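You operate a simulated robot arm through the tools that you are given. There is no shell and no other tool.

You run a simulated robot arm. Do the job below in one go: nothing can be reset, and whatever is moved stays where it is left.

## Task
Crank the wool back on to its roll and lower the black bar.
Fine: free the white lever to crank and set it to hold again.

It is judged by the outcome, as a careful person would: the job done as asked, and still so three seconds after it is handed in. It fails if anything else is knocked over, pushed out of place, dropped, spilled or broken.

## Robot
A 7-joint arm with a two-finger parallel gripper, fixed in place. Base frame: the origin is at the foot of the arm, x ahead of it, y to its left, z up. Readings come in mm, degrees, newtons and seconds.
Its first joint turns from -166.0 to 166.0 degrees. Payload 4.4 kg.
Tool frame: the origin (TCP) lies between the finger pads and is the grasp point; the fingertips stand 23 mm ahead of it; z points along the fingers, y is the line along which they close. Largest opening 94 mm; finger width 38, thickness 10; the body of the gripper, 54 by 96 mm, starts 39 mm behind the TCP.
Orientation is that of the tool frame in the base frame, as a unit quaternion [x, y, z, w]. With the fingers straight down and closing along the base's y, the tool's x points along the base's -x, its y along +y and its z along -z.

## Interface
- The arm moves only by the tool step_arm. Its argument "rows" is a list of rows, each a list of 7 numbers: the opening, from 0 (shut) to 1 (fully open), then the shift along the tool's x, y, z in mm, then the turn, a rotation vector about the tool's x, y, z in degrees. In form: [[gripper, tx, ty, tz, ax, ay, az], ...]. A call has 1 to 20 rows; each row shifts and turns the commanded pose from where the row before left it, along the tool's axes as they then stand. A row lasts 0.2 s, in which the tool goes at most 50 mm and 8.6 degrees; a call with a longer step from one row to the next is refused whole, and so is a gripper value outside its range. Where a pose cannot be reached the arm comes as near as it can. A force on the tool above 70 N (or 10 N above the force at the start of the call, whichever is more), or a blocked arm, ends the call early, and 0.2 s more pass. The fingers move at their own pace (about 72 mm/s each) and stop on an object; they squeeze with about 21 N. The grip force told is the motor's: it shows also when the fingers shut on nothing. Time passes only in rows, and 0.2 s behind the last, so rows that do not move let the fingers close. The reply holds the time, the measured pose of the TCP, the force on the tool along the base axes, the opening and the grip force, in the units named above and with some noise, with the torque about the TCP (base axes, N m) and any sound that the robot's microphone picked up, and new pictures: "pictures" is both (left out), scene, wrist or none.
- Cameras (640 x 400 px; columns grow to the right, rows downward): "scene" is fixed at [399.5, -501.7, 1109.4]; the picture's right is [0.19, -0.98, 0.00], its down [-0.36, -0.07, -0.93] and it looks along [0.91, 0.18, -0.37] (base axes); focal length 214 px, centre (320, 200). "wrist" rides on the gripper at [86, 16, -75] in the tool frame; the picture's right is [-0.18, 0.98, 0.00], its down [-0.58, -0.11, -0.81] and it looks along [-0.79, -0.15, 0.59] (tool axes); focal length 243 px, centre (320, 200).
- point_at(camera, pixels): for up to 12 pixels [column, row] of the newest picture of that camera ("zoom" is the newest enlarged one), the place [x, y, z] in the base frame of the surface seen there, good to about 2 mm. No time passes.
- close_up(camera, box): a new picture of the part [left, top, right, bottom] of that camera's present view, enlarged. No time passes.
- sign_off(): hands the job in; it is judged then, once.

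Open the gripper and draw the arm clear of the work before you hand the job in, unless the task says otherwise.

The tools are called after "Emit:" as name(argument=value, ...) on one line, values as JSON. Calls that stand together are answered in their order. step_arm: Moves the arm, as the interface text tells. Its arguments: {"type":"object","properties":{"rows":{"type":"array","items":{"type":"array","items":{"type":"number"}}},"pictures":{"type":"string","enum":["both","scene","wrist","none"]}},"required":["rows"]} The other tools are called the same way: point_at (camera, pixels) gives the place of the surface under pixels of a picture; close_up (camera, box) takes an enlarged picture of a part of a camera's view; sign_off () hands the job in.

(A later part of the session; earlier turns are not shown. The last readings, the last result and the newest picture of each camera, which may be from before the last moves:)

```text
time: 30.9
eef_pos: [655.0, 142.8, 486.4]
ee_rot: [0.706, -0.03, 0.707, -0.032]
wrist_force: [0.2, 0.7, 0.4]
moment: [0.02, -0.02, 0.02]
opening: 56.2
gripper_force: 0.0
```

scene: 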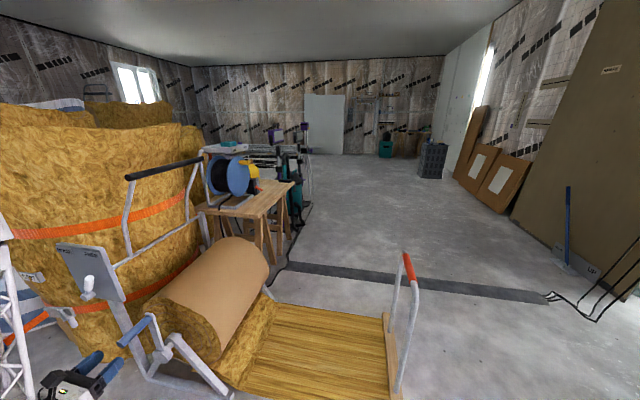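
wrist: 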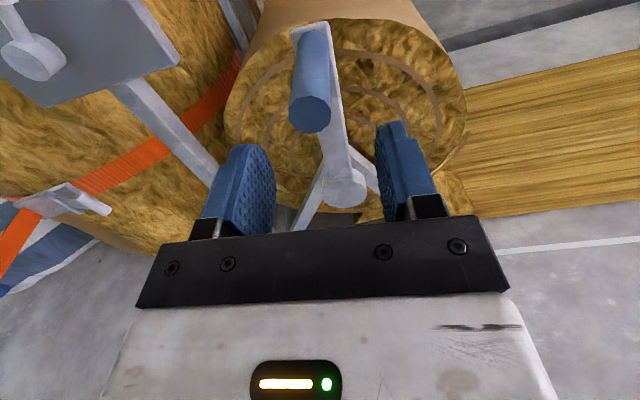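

Level and lined up with the handle (310,110). Now I rehearse the arc in free air.

Emit:
step_arm(rows=[[0.6, -1.0, 19.5, 0, 0, 0, 6], [0.6, -1.0, 19.5, 0, 0, 0, 6], [0.6, -1.0, 19.5, 0, 0, 0, 6], [0.6, -1.0, 19.5, 0, 0, 0, 6], [0.6, -1.0, 19.5, 0, 0, 0, 6], [0.6, -1.0, 19.5, 0, 0, 0, 6], [0.6, -1.0, 19.5, 0, 0, 0, 6], [0.6, -1.0, 19.5, 0, 0, 0, 6], [0.6, -1.0, 19.5, 0, 0, 0, 6], [0.6, -1.0, 19.5, 0, 0, 0, 6], [0.6, -1.0, 19.5, 0, 0, 0, 6], [0.6, -1.0, 19.5, 0, 0, 0, 6], [0.6, -1.0, 19.5, 0, 0, 0, 6], [0.6, -1.0, 19.5, 0, 0, 0, 6], [0.6, -1.0, 19.5, 0, 0, 0, 6], [0.6, -1.0, 19.5, 0, 0, 0, 6], [0.6, -1.0, 19.5, 0, 0, 0, 6], [0.6, -1.0, 19.5, 0, 0, 0, 6]], pictures="both")

```text
time: 34.7
eef_pos: [539.4, 78.4, 389.5]
ee_rot: [-0.488, 0.569, -0.474, 0.462]
wrist_force: [-0.5, 0.3, -0.8]
moment: [0.01, 0.01, -0.01]
opening: 56.3
gripper_force: 0.0
out of reach, approached as far as the arm can: row 1, 2, 3, 4, 5, 6, 7, 8, 9, 10, 11, 12, 13, 14, 15, 16, 18
```

scene: 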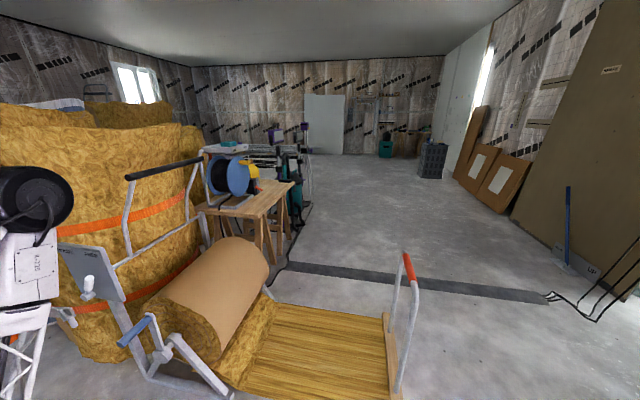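
wrist: 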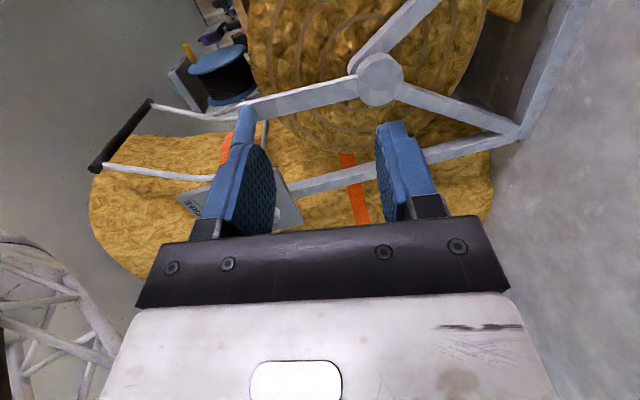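

The arm cannot do this arc with the camera on top: the roll joint is at its end and the elbow is swung aside. The natural roll is with the camera below, so I roll on to that pose and go to about (600,150,520), where the tool x points toward the hub.

Emit:
step_arm(rows=[[0.6, 0, 0, 0, 0.11, -0.87, 7.81], [0.6, 0, 0, 0, 0.11, -0.87, 7.81], [0.6, 0, 0, 0, 0.11, -0.87, 7.81], [0.6, 0, 0, 0, 0.11, -0.87, 7.81], [0.6, 0, 0, 0, 0.11, -0.87, 7.81], [0.6, 0, 0, 0, 0.11, -0.87, 7.81], [0.6, 0, 0, 0, 0.11, -0.87, 7.81], [0.6, 0, 0, 0, 0.11, -0.87, 7.81], [0.6, 0, 0, 0, 0.11, -0.87, 7.81], [0.6, 0, 0, 0, 0.11, -0.87, 7.81], [0.6, 0, 0, 0, 0.11, -0.87, 7.81], [0.6, -32, 18, 15, 0, 0, 0], [0.6, -32, 18, 15, 0, 0, 0], [0.6, -32, 18, 15, 0, 0, 0], [0.6, -32, 18, 15, 0, 0, 0]], pictures="both")

```text
time: 37.9
eef_pos: [577.3, 228.2, 351.6]
ee_rot: [-0.371, 0.667, -0.365, 0.534]
wrist_force: [0.7, 0.7, 0.6]
moment: [0.0, 0.01, 0.0]
opening: 56.3
gripper_force: 0.0
out of reach, approached as far as the arm can: row 1, 2, 3, 4, 5, 6, 7, 8, 9, 10, 11
```

scene: 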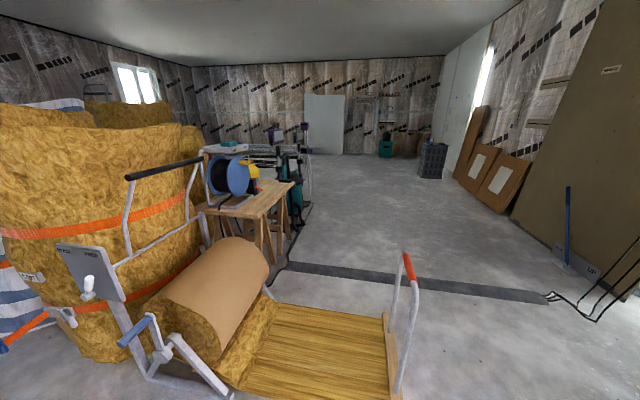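
wrist: 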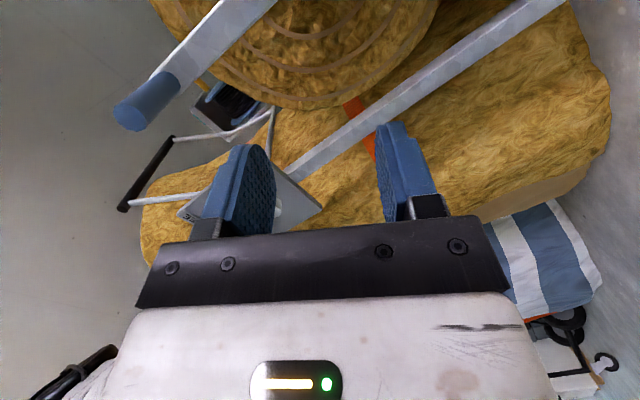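

The low position blocks the roll at about 116°. I go back up to the known good place (560,350,700), where the whole roll range worked.

Emit:
step_arm(rows=[[0.6, -25.8, -25.2, -8.5, 0, 0, 0], [0.6, -25.8, -25.2, -8.5, 0, 0, 0], [0.6, -25.8, -25.2, -8.5, 0, 0, 0], [0.6, -25.8, -25.2, -8.5, 0, 0, 0], [0.6, -25.8, -25.2, -8.5, 0, 0, 0], [0.6, -25.8, -25.2, -8.5, 0, 0, 0], [0.6, -25.8, -25.2, -8.5, 0, 0, 0], [0.6, -25.8, -25.2, -8.5, 0, 0, 0], [0.6, -25.8, -25.2, -8.5, 0, 0, 0], [0.6, -25.8, -25.2, -8.5, 0, 0, 0]], pictures="both")

```text
time: 40.1
eef_pos: [558.2, 346.8, 702.6]
ee_rot: [-0.373, 0.665, -0.365, 0.534]
wrist_force: [-0.4, -0.8, -0.4]
moment: [0.0, 0.01, -0.01]
opening: 56.4
gripper_force: 0.1
```

scene: 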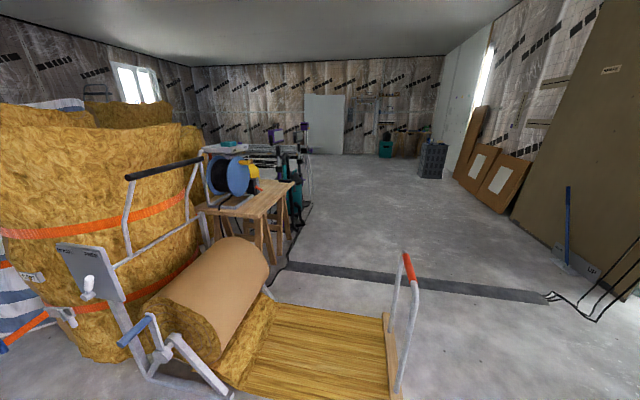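
wrist: 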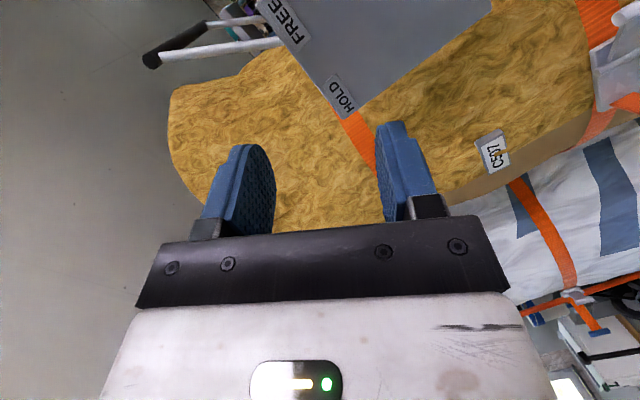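

Now I level and roll to 180° here.

Emit:
step_arm(rows=[[0.6, 0, 0, 0, 0.09, -1.4, 7.9], [0.6, 0, 0, 0, 0.09, -1.4, 7.9], [0.6, 0, 0, 0, 0.09, -1.4, 7.9], [0.6, 0, 0, 0, 0.09, -1.4, 7.9], [0.6, 0, 0, 0, 0.09, -1.4, 7.9], [0.6, 0, 0, 0, 0.09, -1.4, 7.9], [0.6, 0, 0, 0, 0.09, -1.4, 7.9], [0.6, 0, 0, 0, 0.09, -1.4, 7.9]], pictures="none")

```text
time: 41.9
eef_pos: [558.5, 347.9, 702.5]
ee_rot: [0.003, 0.707, 0.001, 0.708]
wrist_force: [0.3, 0.6, -0.6]
moment: [-0.02, -0.02, -0.02]
opening: 56.3
gripper_force: 0.0
```

Level at roll 180°. Now to (640,150,490) in front of the handle.

Emit:
step_arm(rows=[[0.6, 26.5, -24.8, 10.2, 0, 0, 0], [0.6, 26.5, -24.8, 10.2, 0, 0, 0], [0.6, 26.5, -24.8, 10.2, 0, 0, 0], [0.6, 26.5, -24.8, 10.2, 0, 0, 0], [0.6, 26.5, -24.8, 10.2, 0, 0, 0], [0.6, 26.5, -24.8, 10.2, 0, 0, 0], [0.6, 26.5, -24.8, 10.2, 0, 0, 0], [0.6, 26.5, -24.8, 10.2, 0, 0, 0]], pictures="both")

```text
time: 43.7
eef_pos: [685.8, 212.4, 539.7]
ee_rot: [-0.01, 0.708, -0.022, 0.706]
wrist_force: [-0.7, -0.5, -0.2]
moment: [0.01, -0.01, -0.01]
opening: 56.4
gripper_force: 0.1
out of reach, approached as far as the arm can: row 4, 5, 6, 7, 8
```

scene: 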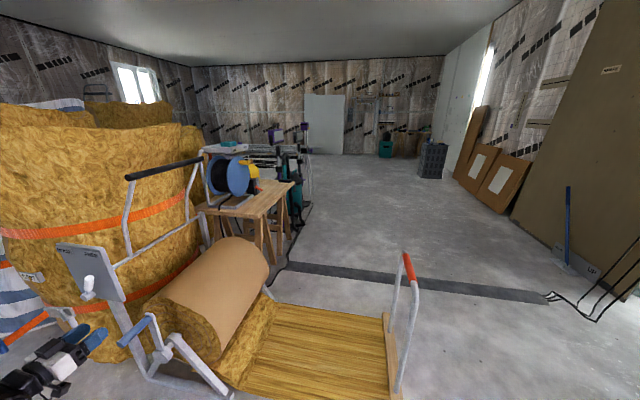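
wrist: 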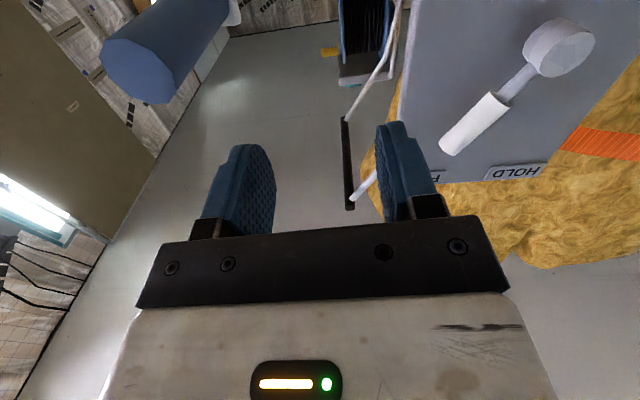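

Pointing level so low exceeds the wrist's bend limit. Better: grip the handle (which lies along x) from above with the tool straight down, closing along y, and let the round handle turn in the pads. I rise, draw back and turn the tool down.

Emit:
step_arm(rows=[[0.6, -30, -10.3, -14.3, 0, 0, 0], [0.6, -30, -10.3, -14.3, 0, 0, 0], [0.6, -30, -10.3, -14.3, 0, 0, 0], [0.6, -30, -10.3, -14.3, 0, 0, 0], [0.6, -30, -10.3, -14.3, 0, 0, 0], [0.6, -30, -10.3, -14.3, 0, 0, 0], [0.6, 0, 0, 0, 0, 8.2, 0], [0.6, 0, 0, 0, 0, 8.2, 0], [0.6, 0, 0, 0, 0, 8.2, 0], [0.6, 0, 0, 0, 0, 8.2, 0], [0.6, 0, 0, 0, 0, 8.2, 0], [0.6, 0, 0, 0, 0, 8.2, 0], [0.6, 0, 0, 0, 0, 8.2, 0], [0.6, 0, 0, 0, 0, 8.2, 0], [0.6, 0, 0, 0, 0, 8.2, 0], [0.6, 0, 0, 0, 0, 8.2, 0], [0.6, 0, 0, 0, 0, 8, 0]], pictures="both")

```text
time: 47.5
eef_pos: [626.2, 163.4, 844.1]
ee_rot: [-0.013, 0.995, -0.006, 0.097]
wrist_force: [-1.7, 0.6, -0.7]
moment: [0.01, -0.06, 0.02]
opening: 56.4
gripper_force: 0.1
stopped in row 17: the arm was blocked; the commanded pose is now the measured one
```

scene: 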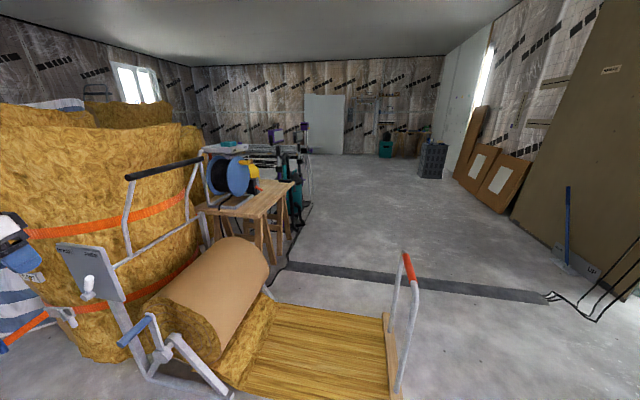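
wrist: 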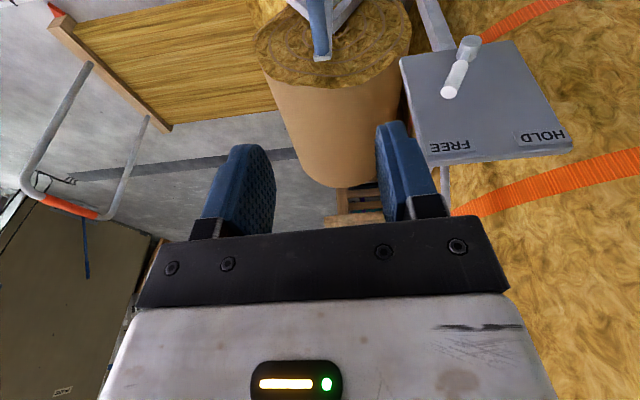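

The tool now points down with 11° of tilt, which is fine. I measure the handle from here.

Emit:
close_up(camera="wrist", box=[240, 0, 420, 120])

Emit:
point_at(camera="wrist", pixels=[[322, 57], [318, 30], [316, 10], [325, 10], [312, 30], [326, 30], [450, 92], [470, 45]])

Emit:
close_up(camera="scene", box=[90, 290, 210, 390])

Emit:
point_at(camera="scene", pixels=[[122, 342], [130, 337], [140, 328], [150, 318], [157, 340], [161, 354]])

```text
3.33 times, centred on (330, 60) of wrist
```

zoom: 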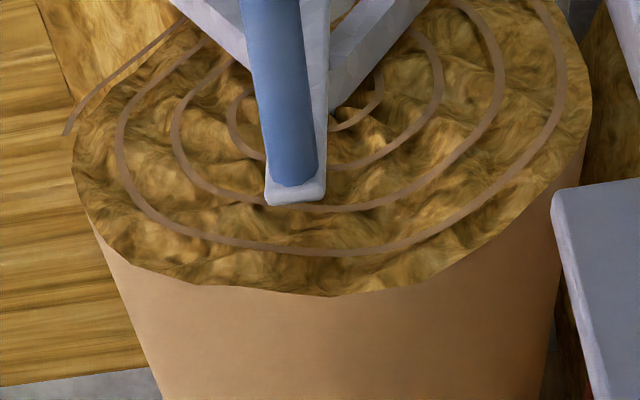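

```text
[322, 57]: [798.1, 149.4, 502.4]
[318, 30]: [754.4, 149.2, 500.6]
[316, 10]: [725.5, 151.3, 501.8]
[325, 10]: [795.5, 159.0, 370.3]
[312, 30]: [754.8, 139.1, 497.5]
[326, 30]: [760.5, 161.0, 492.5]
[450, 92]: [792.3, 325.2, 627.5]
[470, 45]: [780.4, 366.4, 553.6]
```

```text
4.00 times, centred on (150, 340) of scene
```

zoom: 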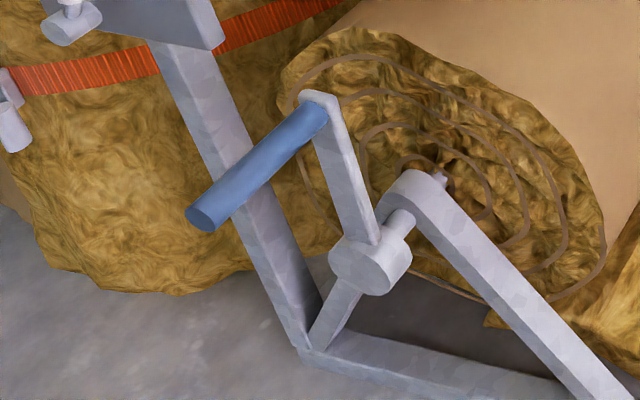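

```text
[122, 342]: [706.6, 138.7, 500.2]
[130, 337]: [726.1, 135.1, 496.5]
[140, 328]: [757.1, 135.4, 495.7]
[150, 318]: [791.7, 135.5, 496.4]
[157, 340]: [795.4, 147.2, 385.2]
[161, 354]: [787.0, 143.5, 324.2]
```

Handle axis is now at (y 150, z 488). I come down above it to (740,150,620) first.

Emit:
step_arm(rows=[[0.7, -9.7, -1.8, 34.5, 0, 0, 0], [0.7, -9.7, -1.8, 34.5, 0, 0, 0], [0.7, -9.7, -1.8, 34.5, 0, 0, 0], [0.7, -9.7, -1.8, 34.5, 0, 0, 0], [0.7, -9.7, -1.8, 34.5, 0, 0, 0], [0.7, -9.7, -1.8, 34.5, 0, 0, 0], [0.7, -9.7, -1.8, 34.5, 0, 0, 0]], pictures="both")

```text
time: 49.1
eef_pos: [742.0, 149.0, 619.8]
ee_rot: [-0.014, 0.995, -0.005, 0.097]
wrist_force: [0.5, -0.2, -0.1]
moment: [-0.02, 0.02, -0.03]
opening: 66.0
gripper_force: 0.1
```

scene: 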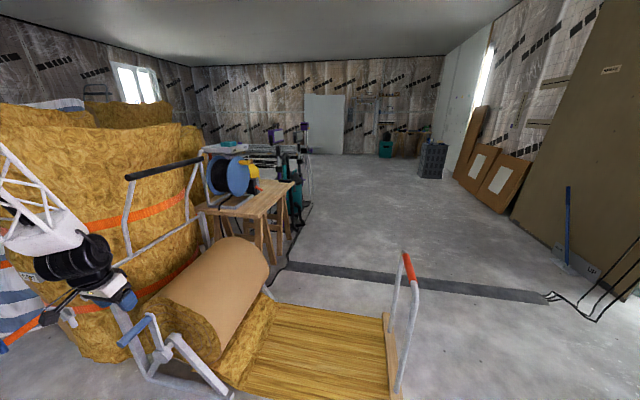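
wrist: 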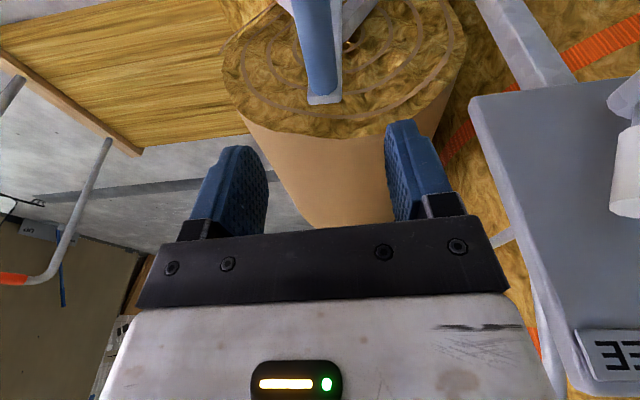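

Lined up over the handle (320,60). I lower straight down 145 mm so the handle sits deep between the fingers, then close.

Emit:
step_arm(rows=[[0.7, 6.5, 0.8, 35.6, 0, 0, 0], [0.7, 6.5, 0.8, 35.6, 0, 0, 0], [0.7, 6.5, 0.8, 35.6, 0, 0, 0], [0.7, 6.5, 0.8, 35.6, 0, 0, 0], [0.3, 0, 0, 0, 0, 0, 0], [0.0, 0, 0, 0, 0, 0, 0], [0.0, 0, 0, 0, 0, 0, 0]], pictures="both")

```text
time: 50.7
eef_pos: [741.2, 151.1, 475.3]
ee_rot: [-0.013, 0.995, -0.006, 0.096]
wrist_force: [6.2, -1.7, -4.1]
moment: [-0.11, -0.25, -1.84]
opening: 26.6
gripper_force: 45.2
```

scene: 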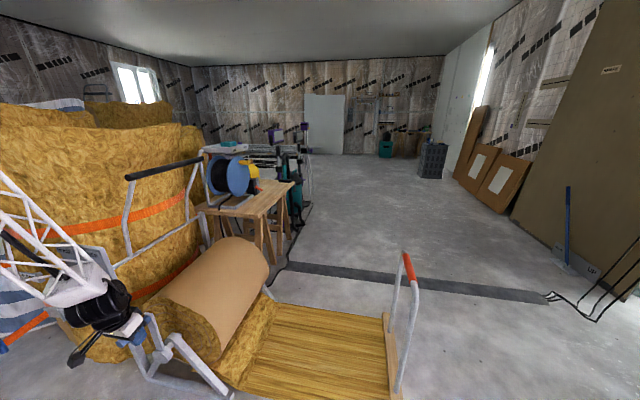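
wrist: 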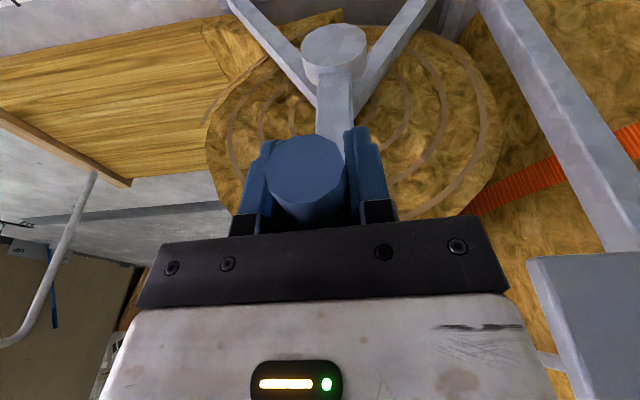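

Gripped at 26.6 mm with light forces. I crank about 24° by following the circle with the orientation fixed.

Emit:
step_arm(rows=[[0.0, 0.9, -19.4, 2.0, 0, 0, 0], [0.0, 1.3, -19.1, 4.0, 0, 0, 0], [0.0, 1.6, -18.6, 5.9, 0, 0, 0], [0.0, 2.0, -17.8, 7.8, 0, 0, 0]], pictures="both")

```text
time: 51.7
eef_pos: [740.4, 76.5, 456.2]
ee_rot: [-0.014, 0.995, -0.006, 0.096]
wrist_force: [0.6, 6.0, 5.1]
moment: [0.42, 1.1, -1.78]
opening: 26.4
gripper_force: 45.5
```

scene: 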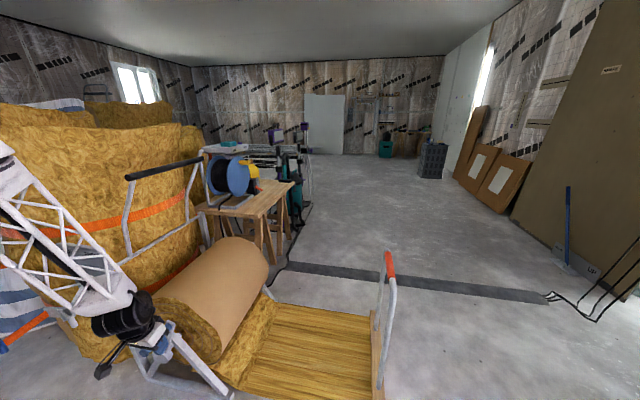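
wrist: 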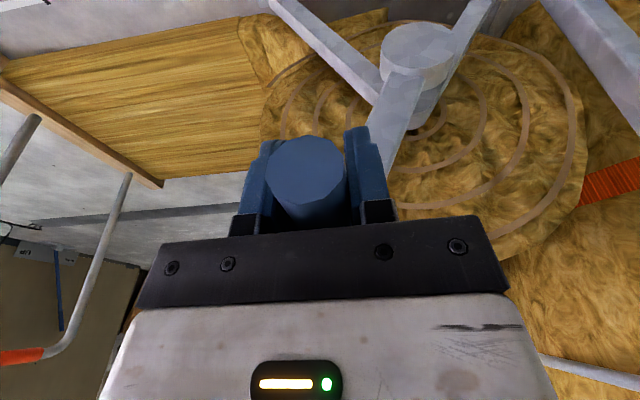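

Works well: board now near px 375, forces low. I continue to about 68°.

Emit:
step_arm(rows=[[0.0, 2.3, -17.0, 9.7, 0, 0, 0], [0.0, 2.6, -15.7, 11.3, 0, 0, 0], [0.0, 2.9, -14.5, 12.8, 0, 0, 0], [0.0, 3.2, -13.0, 14.3, 0, 0, 0], [0.0, 3.3, -11.4, 15.5, 0, 0, 0], [0.0, 3.5, -9.8, 16.7, 0, 0, 0], [0.0, 3.7, -7.8, 17.5, 0, 0, 0]], pictures="both")

```text
time: 53.3
eef_pos: [742.6, -14.5, 358.1]
ee_rot: [-0.014, 0.995, -0.007, 0.096]
wrist_force: [-3.7, 2.7, 4.2]
moment: [0.36, 0.79, -1.76]
opening: 26.5
gripper_force: 45.1
```

scene: 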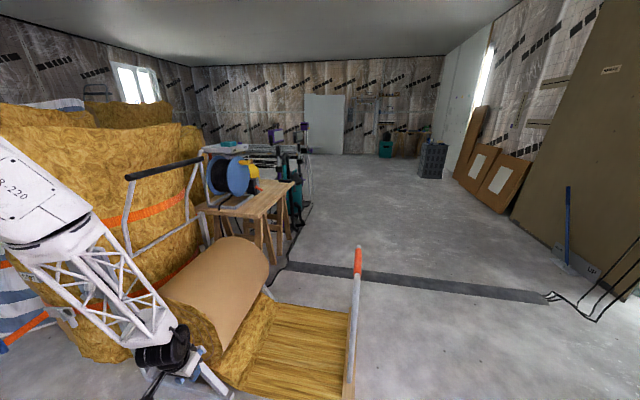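
wrist: 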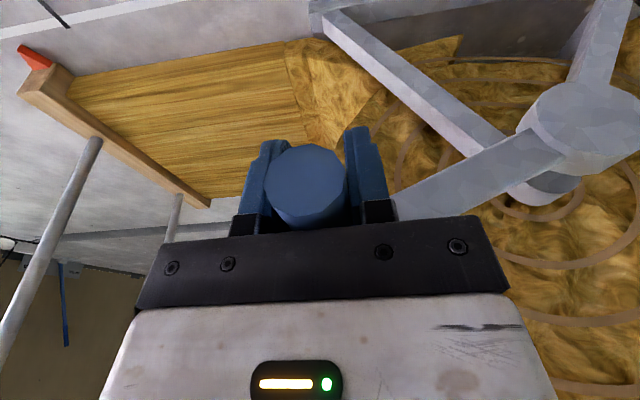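

Board is at px 352 (pointer about 35 cm). I go on to about 104°.

Emit:
step_arm(rows=[[0.0, 3.7, -5.9, 18.2, 0, 0, 0], [0.0, 3.8, -3.9, 18.8, 0, 0, 0], [0.0, 3.8, -2.0, 19.1, 0, 0, 0], [0.0, 3.8, 0.2, 19.2, 0, 0, 0], [0.0, 3.7, 2.2, 19.0, 0, 0, 0], [0.0, 3.6, 4.2, 18.8, 0, 0, 0]], pictures="both")

```text
time: 54.2
eef_pos: [741.6, -29.7, 295.9]
ee_rot: [-0.013, 0.995, -0.007, 0.096]
wrist_force: [-29.9, -2.9, 62.6]
moment: [0.22, 2.77, -1.89]
opening: 26.5
gripper_force: 45.5
stopped in row 4: the force on the tool passed its limit at 168 N (the readings are from after the stop); the commanded pose is now the measured one
```

scene: 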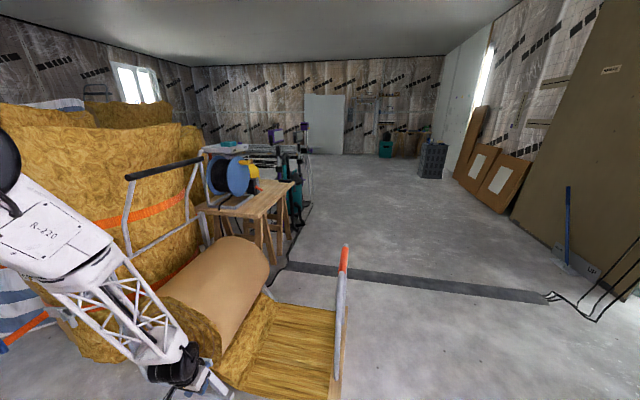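
wrist: 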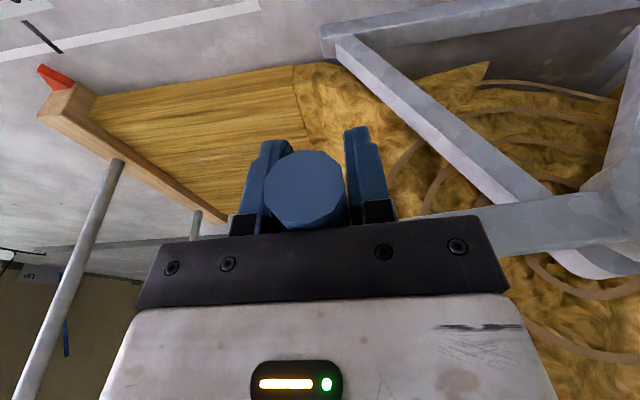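

The crank stopped at about 87° with a strong reaction. I look closely at the board, pointer and mat before doing anything more.

Emit:
close_up(camera="scene", box=[140, 230, 400, 400])

Emit:
close_up(camera="wrist", box=[0, 0, 320, 200])

Emit:
close_up(camera="wrist", box=[220, 100, 640, 360])

Emit:
point_at(camera="wrist", pixels=[[40, 70], [70, 82], [45, 38], [60, 120], [110, 170], [60, 300], [200, 220], [305, 190], [540, 220], [600, 190], [430, 215], [95, 230]])

Emit:
point_at(camera="scene", pixels=[[345, 250], [341, 300], [336, 370], [333, 395], [325, 330], [300, 350], [215, 240], [260, 250], [230, 300], [265, 300]])

```text
2.35 times, centred on (270, 315) of scene
```

zoom: 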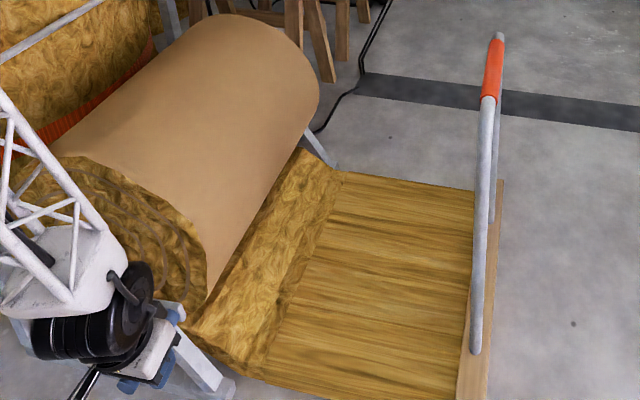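

```text
2.00 times, centred on (160, 100) of wrist
```

zoom: 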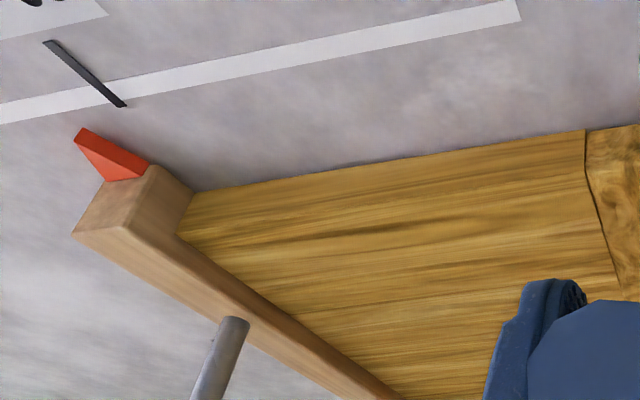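

```text
1.52 times, centred on (430, 230) of wrist
```

zoom: 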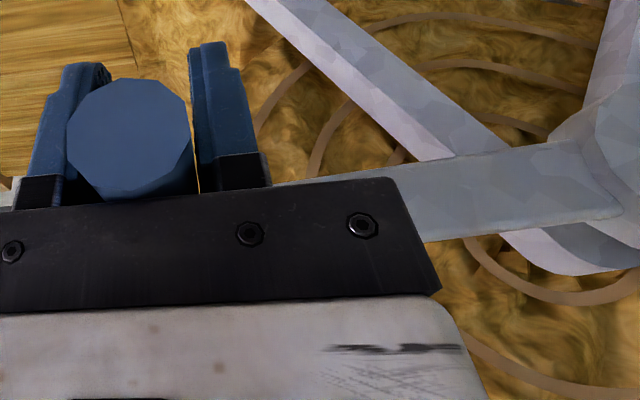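

```text
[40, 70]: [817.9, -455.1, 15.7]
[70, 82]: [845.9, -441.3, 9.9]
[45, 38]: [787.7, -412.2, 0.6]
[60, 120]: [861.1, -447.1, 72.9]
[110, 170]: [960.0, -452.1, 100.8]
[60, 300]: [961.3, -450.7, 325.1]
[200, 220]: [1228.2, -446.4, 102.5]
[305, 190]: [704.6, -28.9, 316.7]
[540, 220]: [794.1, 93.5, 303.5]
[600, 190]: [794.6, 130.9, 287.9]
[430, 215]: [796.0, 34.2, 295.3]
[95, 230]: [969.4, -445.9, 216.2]
```

```text
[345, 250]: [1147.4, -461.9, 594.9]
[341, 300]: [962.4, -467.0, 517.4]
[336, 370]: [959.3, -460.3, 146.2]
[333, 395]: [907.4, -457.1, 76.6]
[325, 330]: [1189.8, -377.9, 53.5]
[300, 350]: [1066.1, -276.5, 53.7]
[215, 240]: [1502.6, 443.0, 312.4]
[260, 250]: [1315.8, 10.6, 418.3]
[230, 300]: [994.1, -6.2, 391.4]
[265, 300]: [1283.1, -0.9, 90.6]
```

The handle has slid about 8 mm toward the palm (handle at z 317, TCP at 296), so the crank itself resisted; pointer is at about 34 cm. I ease off upward to relax the force and read it.

Emit:
step_arm(rows=[[0.0, -0.8, 0, -4, 0, 0, 0], [0.0, -0.8, 0, -4, 0, 0, 0], [0.0, 0, 0, 0, 0, 0, 0]], pictures="both")

Emit:
close_up(camera="scene", box=[0, 220, 260, 400])

Emit:
point_at(camera="wrist", pixels=[[305, 190], [40, 70], [110, 170]])

```text
time: 55.0
eef_pos: [740.7, -29.1, 302.4]
ee_rot: [-0.013, 0.995, -0.007, 0.096]
wrist_force: [-1.8, 17.0, -5.3]
moment: [-0.51, -0.72, -1.78]
opening: 26.3
gripper_force: 45.5
```

scene: 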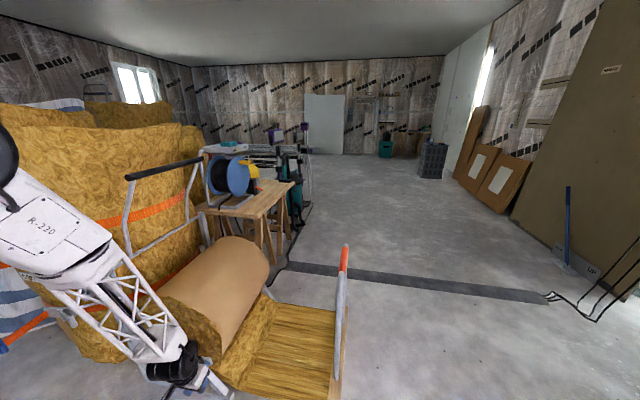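
wrist: 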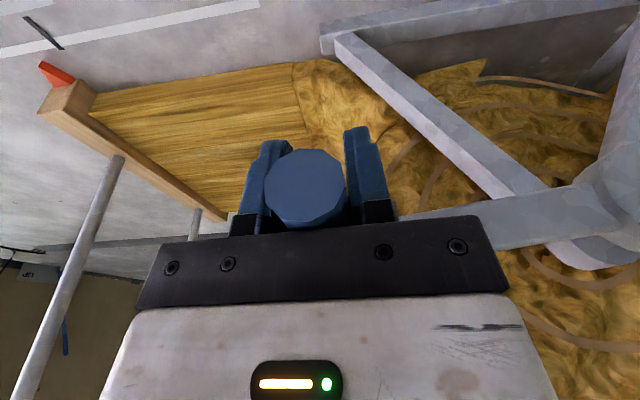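

```text
2.22 times, centred on (130, 310) of scene
```

zoom: 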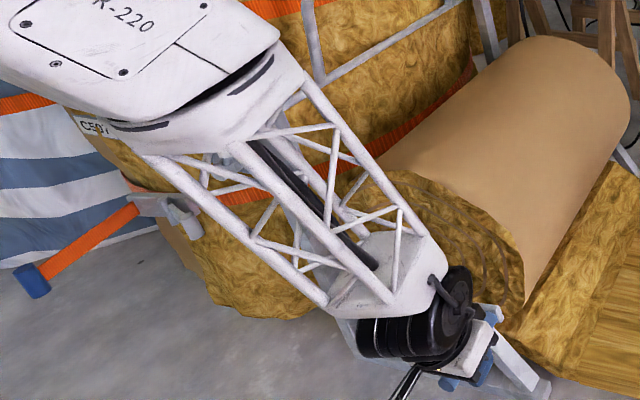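

```text
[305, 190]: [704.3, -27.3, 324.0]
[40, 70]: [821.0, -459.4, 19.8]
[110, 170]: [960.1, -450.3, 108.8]
```

The handle followed freely upward. The load may be a drag that grows with speed, with a jolt when the handle slid against the palm. I press on slowly, about 4 mm per row.

Emit:
step_arm(rows=[[0.0, 0.8, -0.2, 3.9, 0, 0, 0], [0.0, 0.8, -0.1, 3.9, 0, 0, 0], [0.0, 0.8, 0, 3.9, 0, 0, 0], [0.0, 0.8, 0, 3.9, 0, 0, 0]], pictures="wrist")

Emit:
point_at(camera="wrist", pixels=[[305, 190], [70, 82]])

```text
time: 55.7
eef_pos: [742.3, -29.7, 296.5]
ee_rot: [-0.013, 0.995, -0.006, 0.096]
wrist_force: [-14.1, 8.9, 34.1]
moment: [-0.02, 1.32, -1.86]
opening: 26.3
gripper_force: 45.3
stopped in row 3: the force on the tool passed its limit at 96 N (the readings are from after the stop); the commanded pose is now the measured one
```

wrist: 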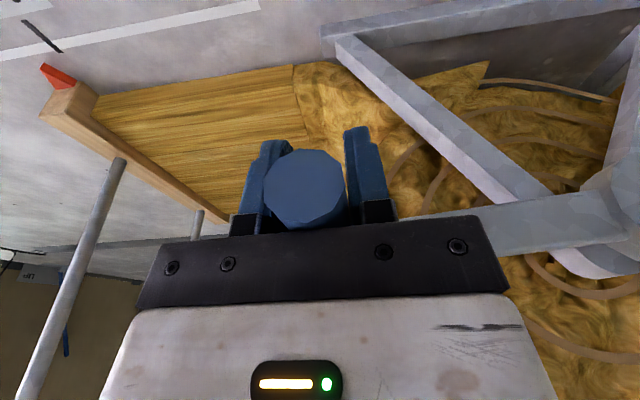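

```text
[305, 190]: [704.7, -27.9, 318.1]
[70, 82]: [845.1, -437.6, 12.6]
```

It stops hard at the same spot (handle z 317). I suspect something outside the crank, maybe the lever; the forearm hides it. I release, rise and look.

Emit:
step_arm(rows=[[0.0, -0.8, 0, -4, 0, 0, 0], [0.7, 0, 0, 0, 0, 0, 0], [0.7, 0, 0, 0, 0, 0, 0], [0.7, 0, 0, 0, 0, 0, 0], [0.7, -2, 0, -20, 0, 0, 0], [0.7, 0, 0, -40, 0, 0, 0], [0.7, 0, 0, -40, 0, 0, 0], [0.7, 0, 0, -40, 0, 0, 0], [0.7, 20, -20, -30, 0, 0, 0], [0.7, 20, -30, -30, 0, 0, 0], [0.7, 20, -30, -30, 0, 0, 0], [0.7, 20, -30, -30, 0, 0, 0], [0.7, 20, -30, -30, 0, 0, 0]], pictures="both")

Emit:
close_up(camera="scene", box=[0, 220, 260, 400])

```text
time: 58.5
eef_pos: [591.5, -168.3, 567.5]
ee_rot: [-0.014, 0.995, -0.006, 0.095]
wrist_force: [-0.5, -1.0, -0.9]
moment: [0.04, 0.04, 0.02]
opening: 65.9
gripper_force: 0.0
```

scene: 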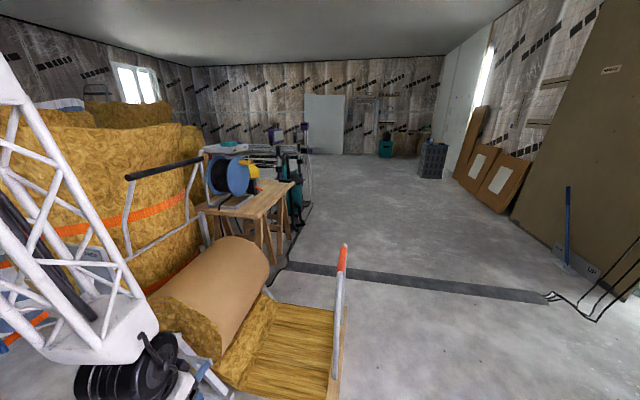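
wrist: 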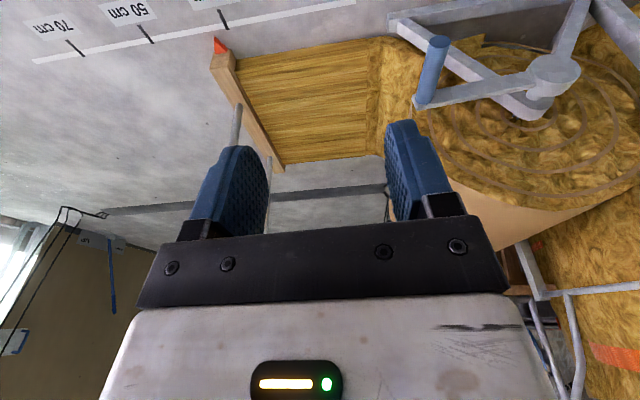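

```text
2.22 times, centred on (130, 310) of scene
```

zoom: 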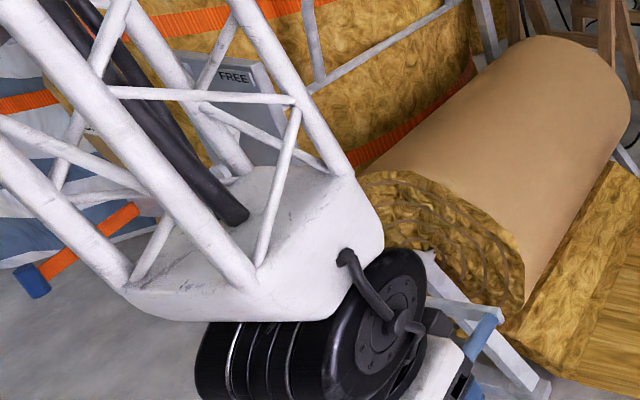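

The crank holds when released (handle at 432,70 in the wrist view). The forearm still hides the lever; I rise further and swing aside.

Emit:
step_arm(rows=[[0.7, 0, 0, -45, 0, 0, 0], [0.7, 0, 0, -45, 0, 0, 0], [0.7, 0, 0, -45, 0, 0, 0], [0.7, 0, 0, -45, 0, 0, 0], [0.7, 0, 0, -45, 0, 0, 0], [0.7, 0, 0, -45, 0, 0, 0], [0.7, 0, 45, 0, 0, 0, 0], [0.7, 0, 45, 0, 0, 0, 0], [0.7, 0, 45, 0, 0, 0, 0], [0.7, 0, 45, 0, 0, 0, 0], [0.7, 0, 45, 0, 0, 0, 0], [0.7, 0, 45, 0, 0, 0, 0], [0.7, 0, 45, 0, 0, 0, 0]], pictures="both")

Emit:
close_up(camera="scene", box=[30, 220, 270, 400])

Emit:
close_up(camera="wrist", box=[200, 0, 440, 150])

```text
time: 61.3
eef_pos: [549.4, 97.6, 803.3]
ee_rot: [-0.014, 0.992, 0.031, 0.118]
wrist_force: [0.5, 0.2, -0.4]
moment: [-0.02, 0.0, 0.01]
opening: 66.1
gripper_force: 0.1
out of reach, approached as far as the arm can: row 7, 8, 9, 11, 12, 13
```

scene: 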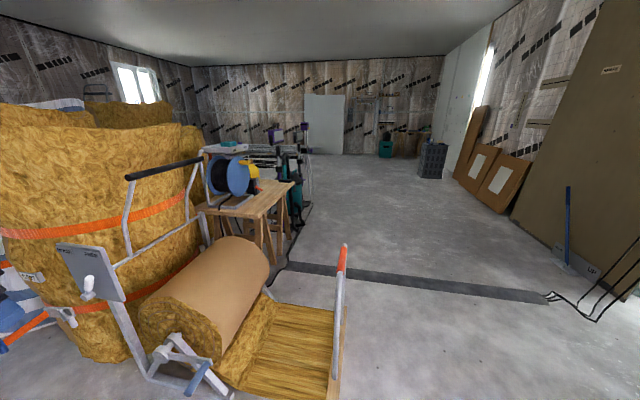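
wrist: 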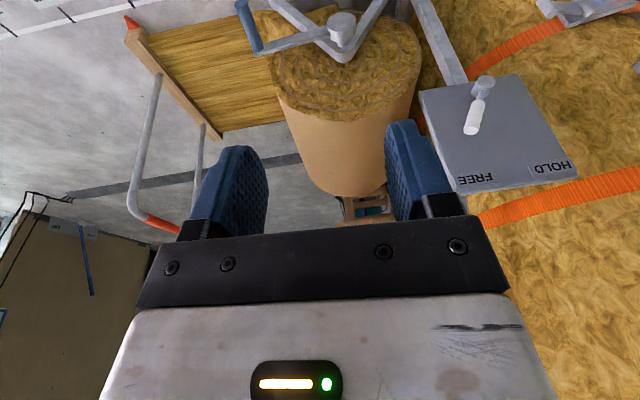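

```text
2.22 times, centred on (150, 310) of scene
```

zoom: 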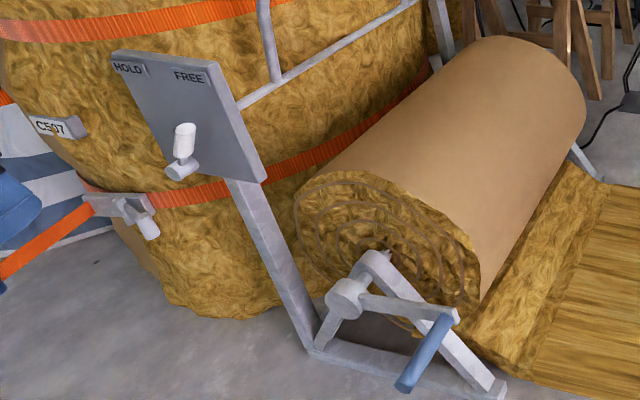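

```text
2.67 times, centred on (320, 75) of wrist
```

zoom: 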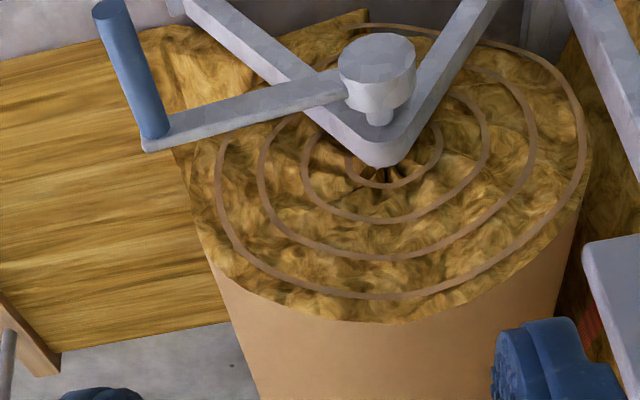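

The lever is still at FREE (zoom 183,150) and the crank stays at about 85°. I look for an obstruction around the far end of the board, the roll and the crank, and re-measure lever and pointer.

Emit:
close_up(camera="scene", box=[250, 230, 370, 310])

Emit:
close_up(camera="scene", box=[140, 320, 260, 400])

Emit:
close_up(camera="wrist", box=[0, 0, 260, 120])

Emit:
point_at(camera="wrist", pixels=[[474, 128], [480, 105], [483, 88], [130, 20], [255, 50], [245, 8], [150, 60], [215, 130], [340, 20], [300, 42]])

Emit:
close_up(camera="wrist", box=[400, 50, 600, 200])

```text
5.00 times, centred on (310, 270) of scene
```

zoom: 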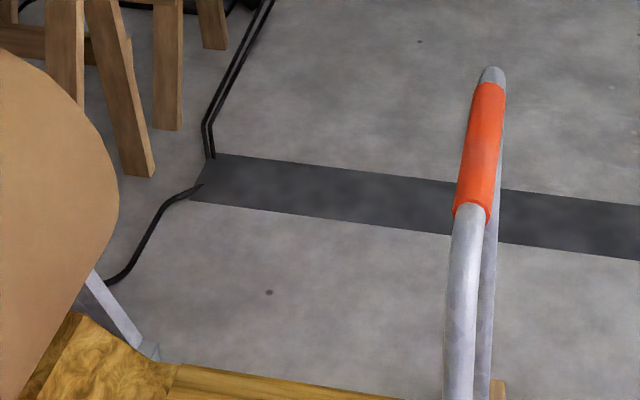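

```text
5.00 times, centred on (200, 360) of scene
```

zoom: 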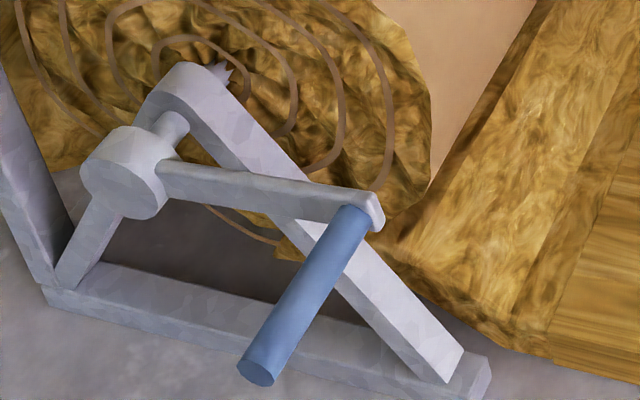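

```text
2.46 times, centred on (130, 60) of wrist
```

zoom: 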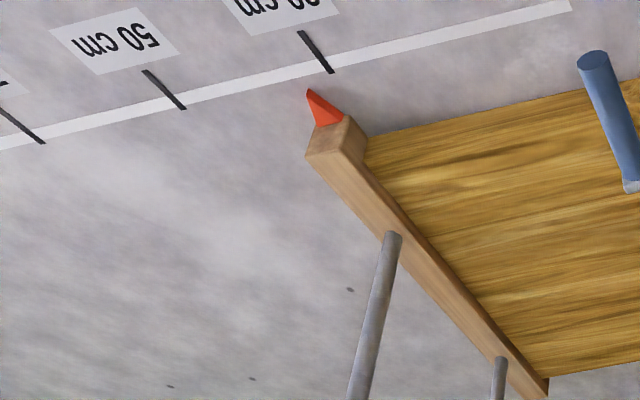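

```text
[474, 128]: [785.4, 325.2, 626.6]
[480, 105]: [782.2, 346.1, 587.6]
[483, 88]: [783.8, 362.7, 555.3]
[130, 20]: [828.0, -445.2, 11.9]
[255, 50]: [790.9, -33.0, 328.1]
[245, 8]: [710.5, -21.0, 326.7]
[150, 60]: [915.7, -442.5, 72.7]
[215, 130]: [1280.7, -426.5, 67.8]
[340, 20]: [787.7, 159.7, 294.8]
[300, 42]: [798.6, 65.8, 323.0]
```

```text
2.67 times, centred on (500, 125) of wrist
```

zoom: 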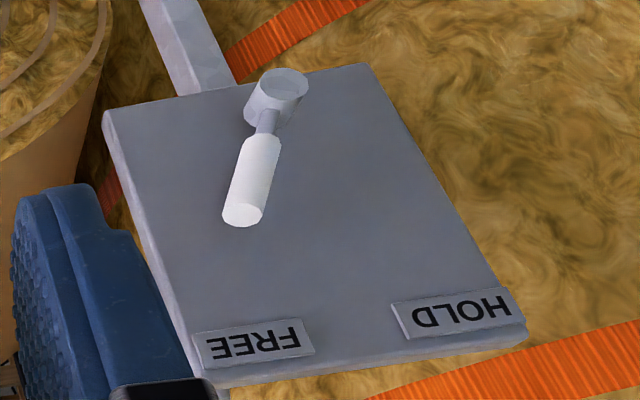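

I measure the pointer tip against the 30 cm tick more exactly from this view.

Emit:
close_up(camera="wrist", box=[90, 0, 170, 50])

Emit:
point_at(camera="zoom", pixels=[[20, 200], [300, 60], [320, 200], [330, 130], [290, 110], [310, 150], [340, 250], [370, 70], [400, 90], [400, 160]])

```text
8.00 times, centred on (130, 25) of wrist
```

zoom: 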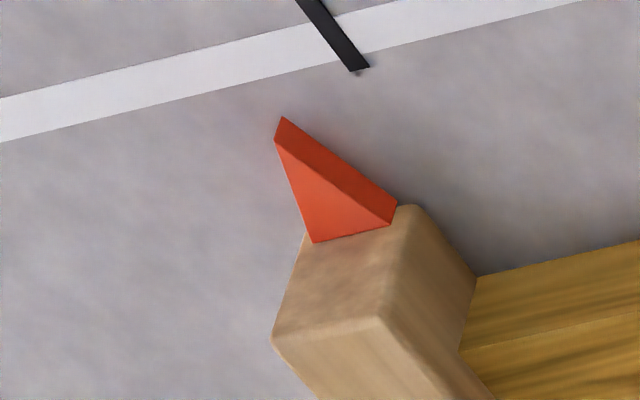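

```text
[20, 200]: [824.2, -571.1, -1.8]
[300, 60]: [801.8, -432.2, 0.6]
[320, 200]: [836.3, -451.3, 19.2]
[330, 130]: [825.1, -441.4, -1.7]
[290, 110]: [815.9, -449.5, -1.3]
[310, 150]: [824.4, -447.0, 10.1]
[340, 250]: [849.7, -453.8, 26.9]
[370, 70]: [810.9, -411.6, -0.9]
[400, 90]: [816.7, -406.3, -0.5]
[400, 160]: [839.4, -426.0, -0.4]
```

The pointer tip is at y≈-448, about 33.5 cm. I regrip the handle with it nearer the fingertips and probe again; first above it.

Emit:
step_arm(rows=[[0.7, 0, 0, 0, 3.7, 2.1, 1.24], [0.7, -9.7, -10.5, 32, 0, 0, 0], [0.7, -9.7, -10.5, 32, 0, 0, 0], [0.7, -9.7, -10.5, 32, 0, 0, 0], [0.7, -9.7, -10.5, 32, 0, 0, 0], [0.7, -9.7, -10.5, 32, 0, 0, 0], [0.7, -9.7, -10.5, 32, 0, 0, 0], [0.7, -9.7, -10.5, 32, 0, 0, 0], [0.7, -9.7, -10.5, 32, 0, 0, 0], [0.7, -9.7, -10.5, 32, 0, 0, 0], [0.7, -9.7, -10.5, 32, 0, 0, 0], [0.7, -9.7, -10.5, 32, 0, 0, 0], [0.7, -9.7, -10.5, 32, 0, 0, 0]], pictures="both")

```text
time: 64.1
eef_pos: [760.0, -21.1, 489.5]
ee_rot: [0.008, 0.99, 0.01, 0.137]
wrist_force: [0.3, 0.6, 0.9]
moment: [0.03, -0.01, -0.01]
opening: 65.5
gripper_force: 0.2
out of reach, approached as far as the arm can: row 1, 2, 3
```

scene: 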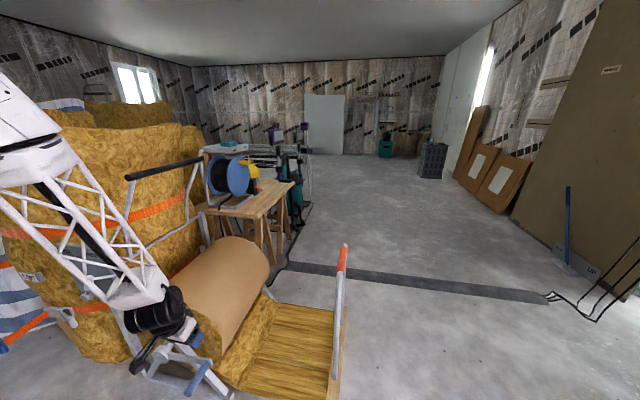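
wrist: 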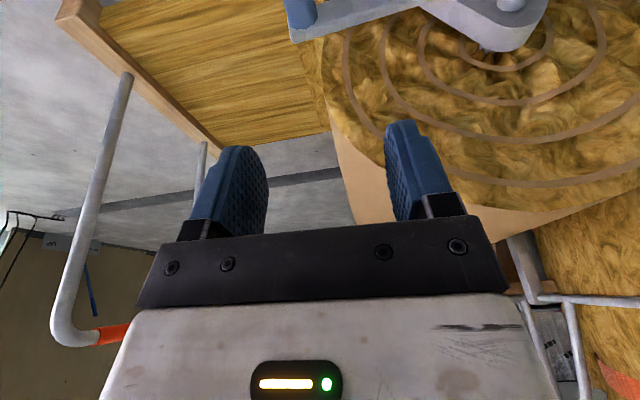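

Now at (760,-21,490) with 16° tilt. I straighten the tool to about 4°, lower onto the handle and grip with the handle at the TCP.

Emit:
step_arm(rows=[[0.7, 0, 0, 0, 0, 6, 0], [0.7, 0, 0, 0, 0, 6, 0], [0.7, 6.2, -1.4, 33.9, 0, 0, 0], [0.7, 6.2, -1.4, 33.9, 0, 0, 0], [0.7, 6.2, -1.4, 33.9, 0, 0, 0], [0.7, 6.2, -1.4, 33.9, 0, 0, 0], [0.7, 6.2, -1.4, 33.9, 0, 0, 0]], pictures="wrist")

```text
time: 65.7
eef_pos: [762.8, -22.3, 320.0]
ee_rot: [0.007, 0.996, 0.014, 0.091]
wrist_force: [1.0, 0.1, 0.3]
moment: [-0.02, 0.04, -0.02]
opening: 65.8
gripper_force: 0.1
out of reach, approached as far as the arm can: row 1, 2
```

wrist: 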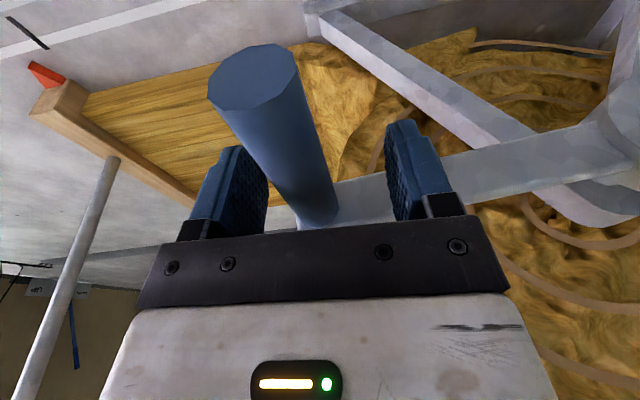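

The wrist won't straighten further (10° tilt stays), which is fine. I pull back 20 mm to x≈743, close and grip.

Emit:
step_arm(rows=[[0.7, 10, -2.5, -1.8, 0, 0, 0], [0.7, 10, -2.5, -1.8, 0, 0, 0], [0.3, 0, 0, 0, 0, 0, 0], [0.0, 0, 0, 0, 0, 0, 0], [0.0, 0, 0, 0, 0, 0, 0]], pictures="wrist")

Emit:
point_at(camera="wrist", pixels=[[300, 170], [60, 80], [110, 170]])

```text
time: 66.9
eef_pos: [742.7, -27.3, 319.7]
ee_rot: [0.009, 0.996, 0.014, 0.091]
wrist_force: [-0.1, -42.3, 2.3]
moment: [-0.14, 0.2, 0.81]
opening: 29.7
gripper_force: 21.4
```

wrist: 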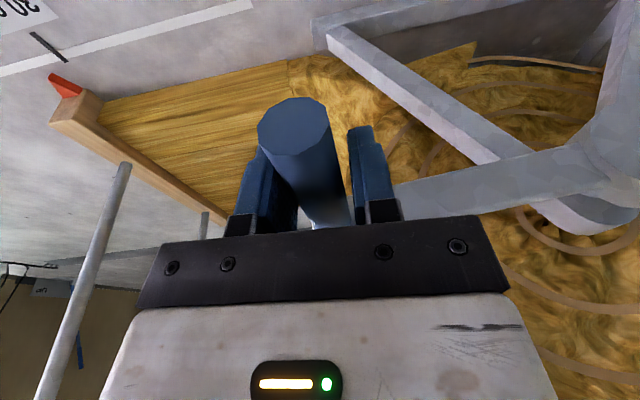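

```text
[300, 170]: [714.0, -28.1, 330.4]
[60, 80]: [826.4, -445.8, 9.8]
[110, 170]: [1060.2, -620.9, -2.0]
```

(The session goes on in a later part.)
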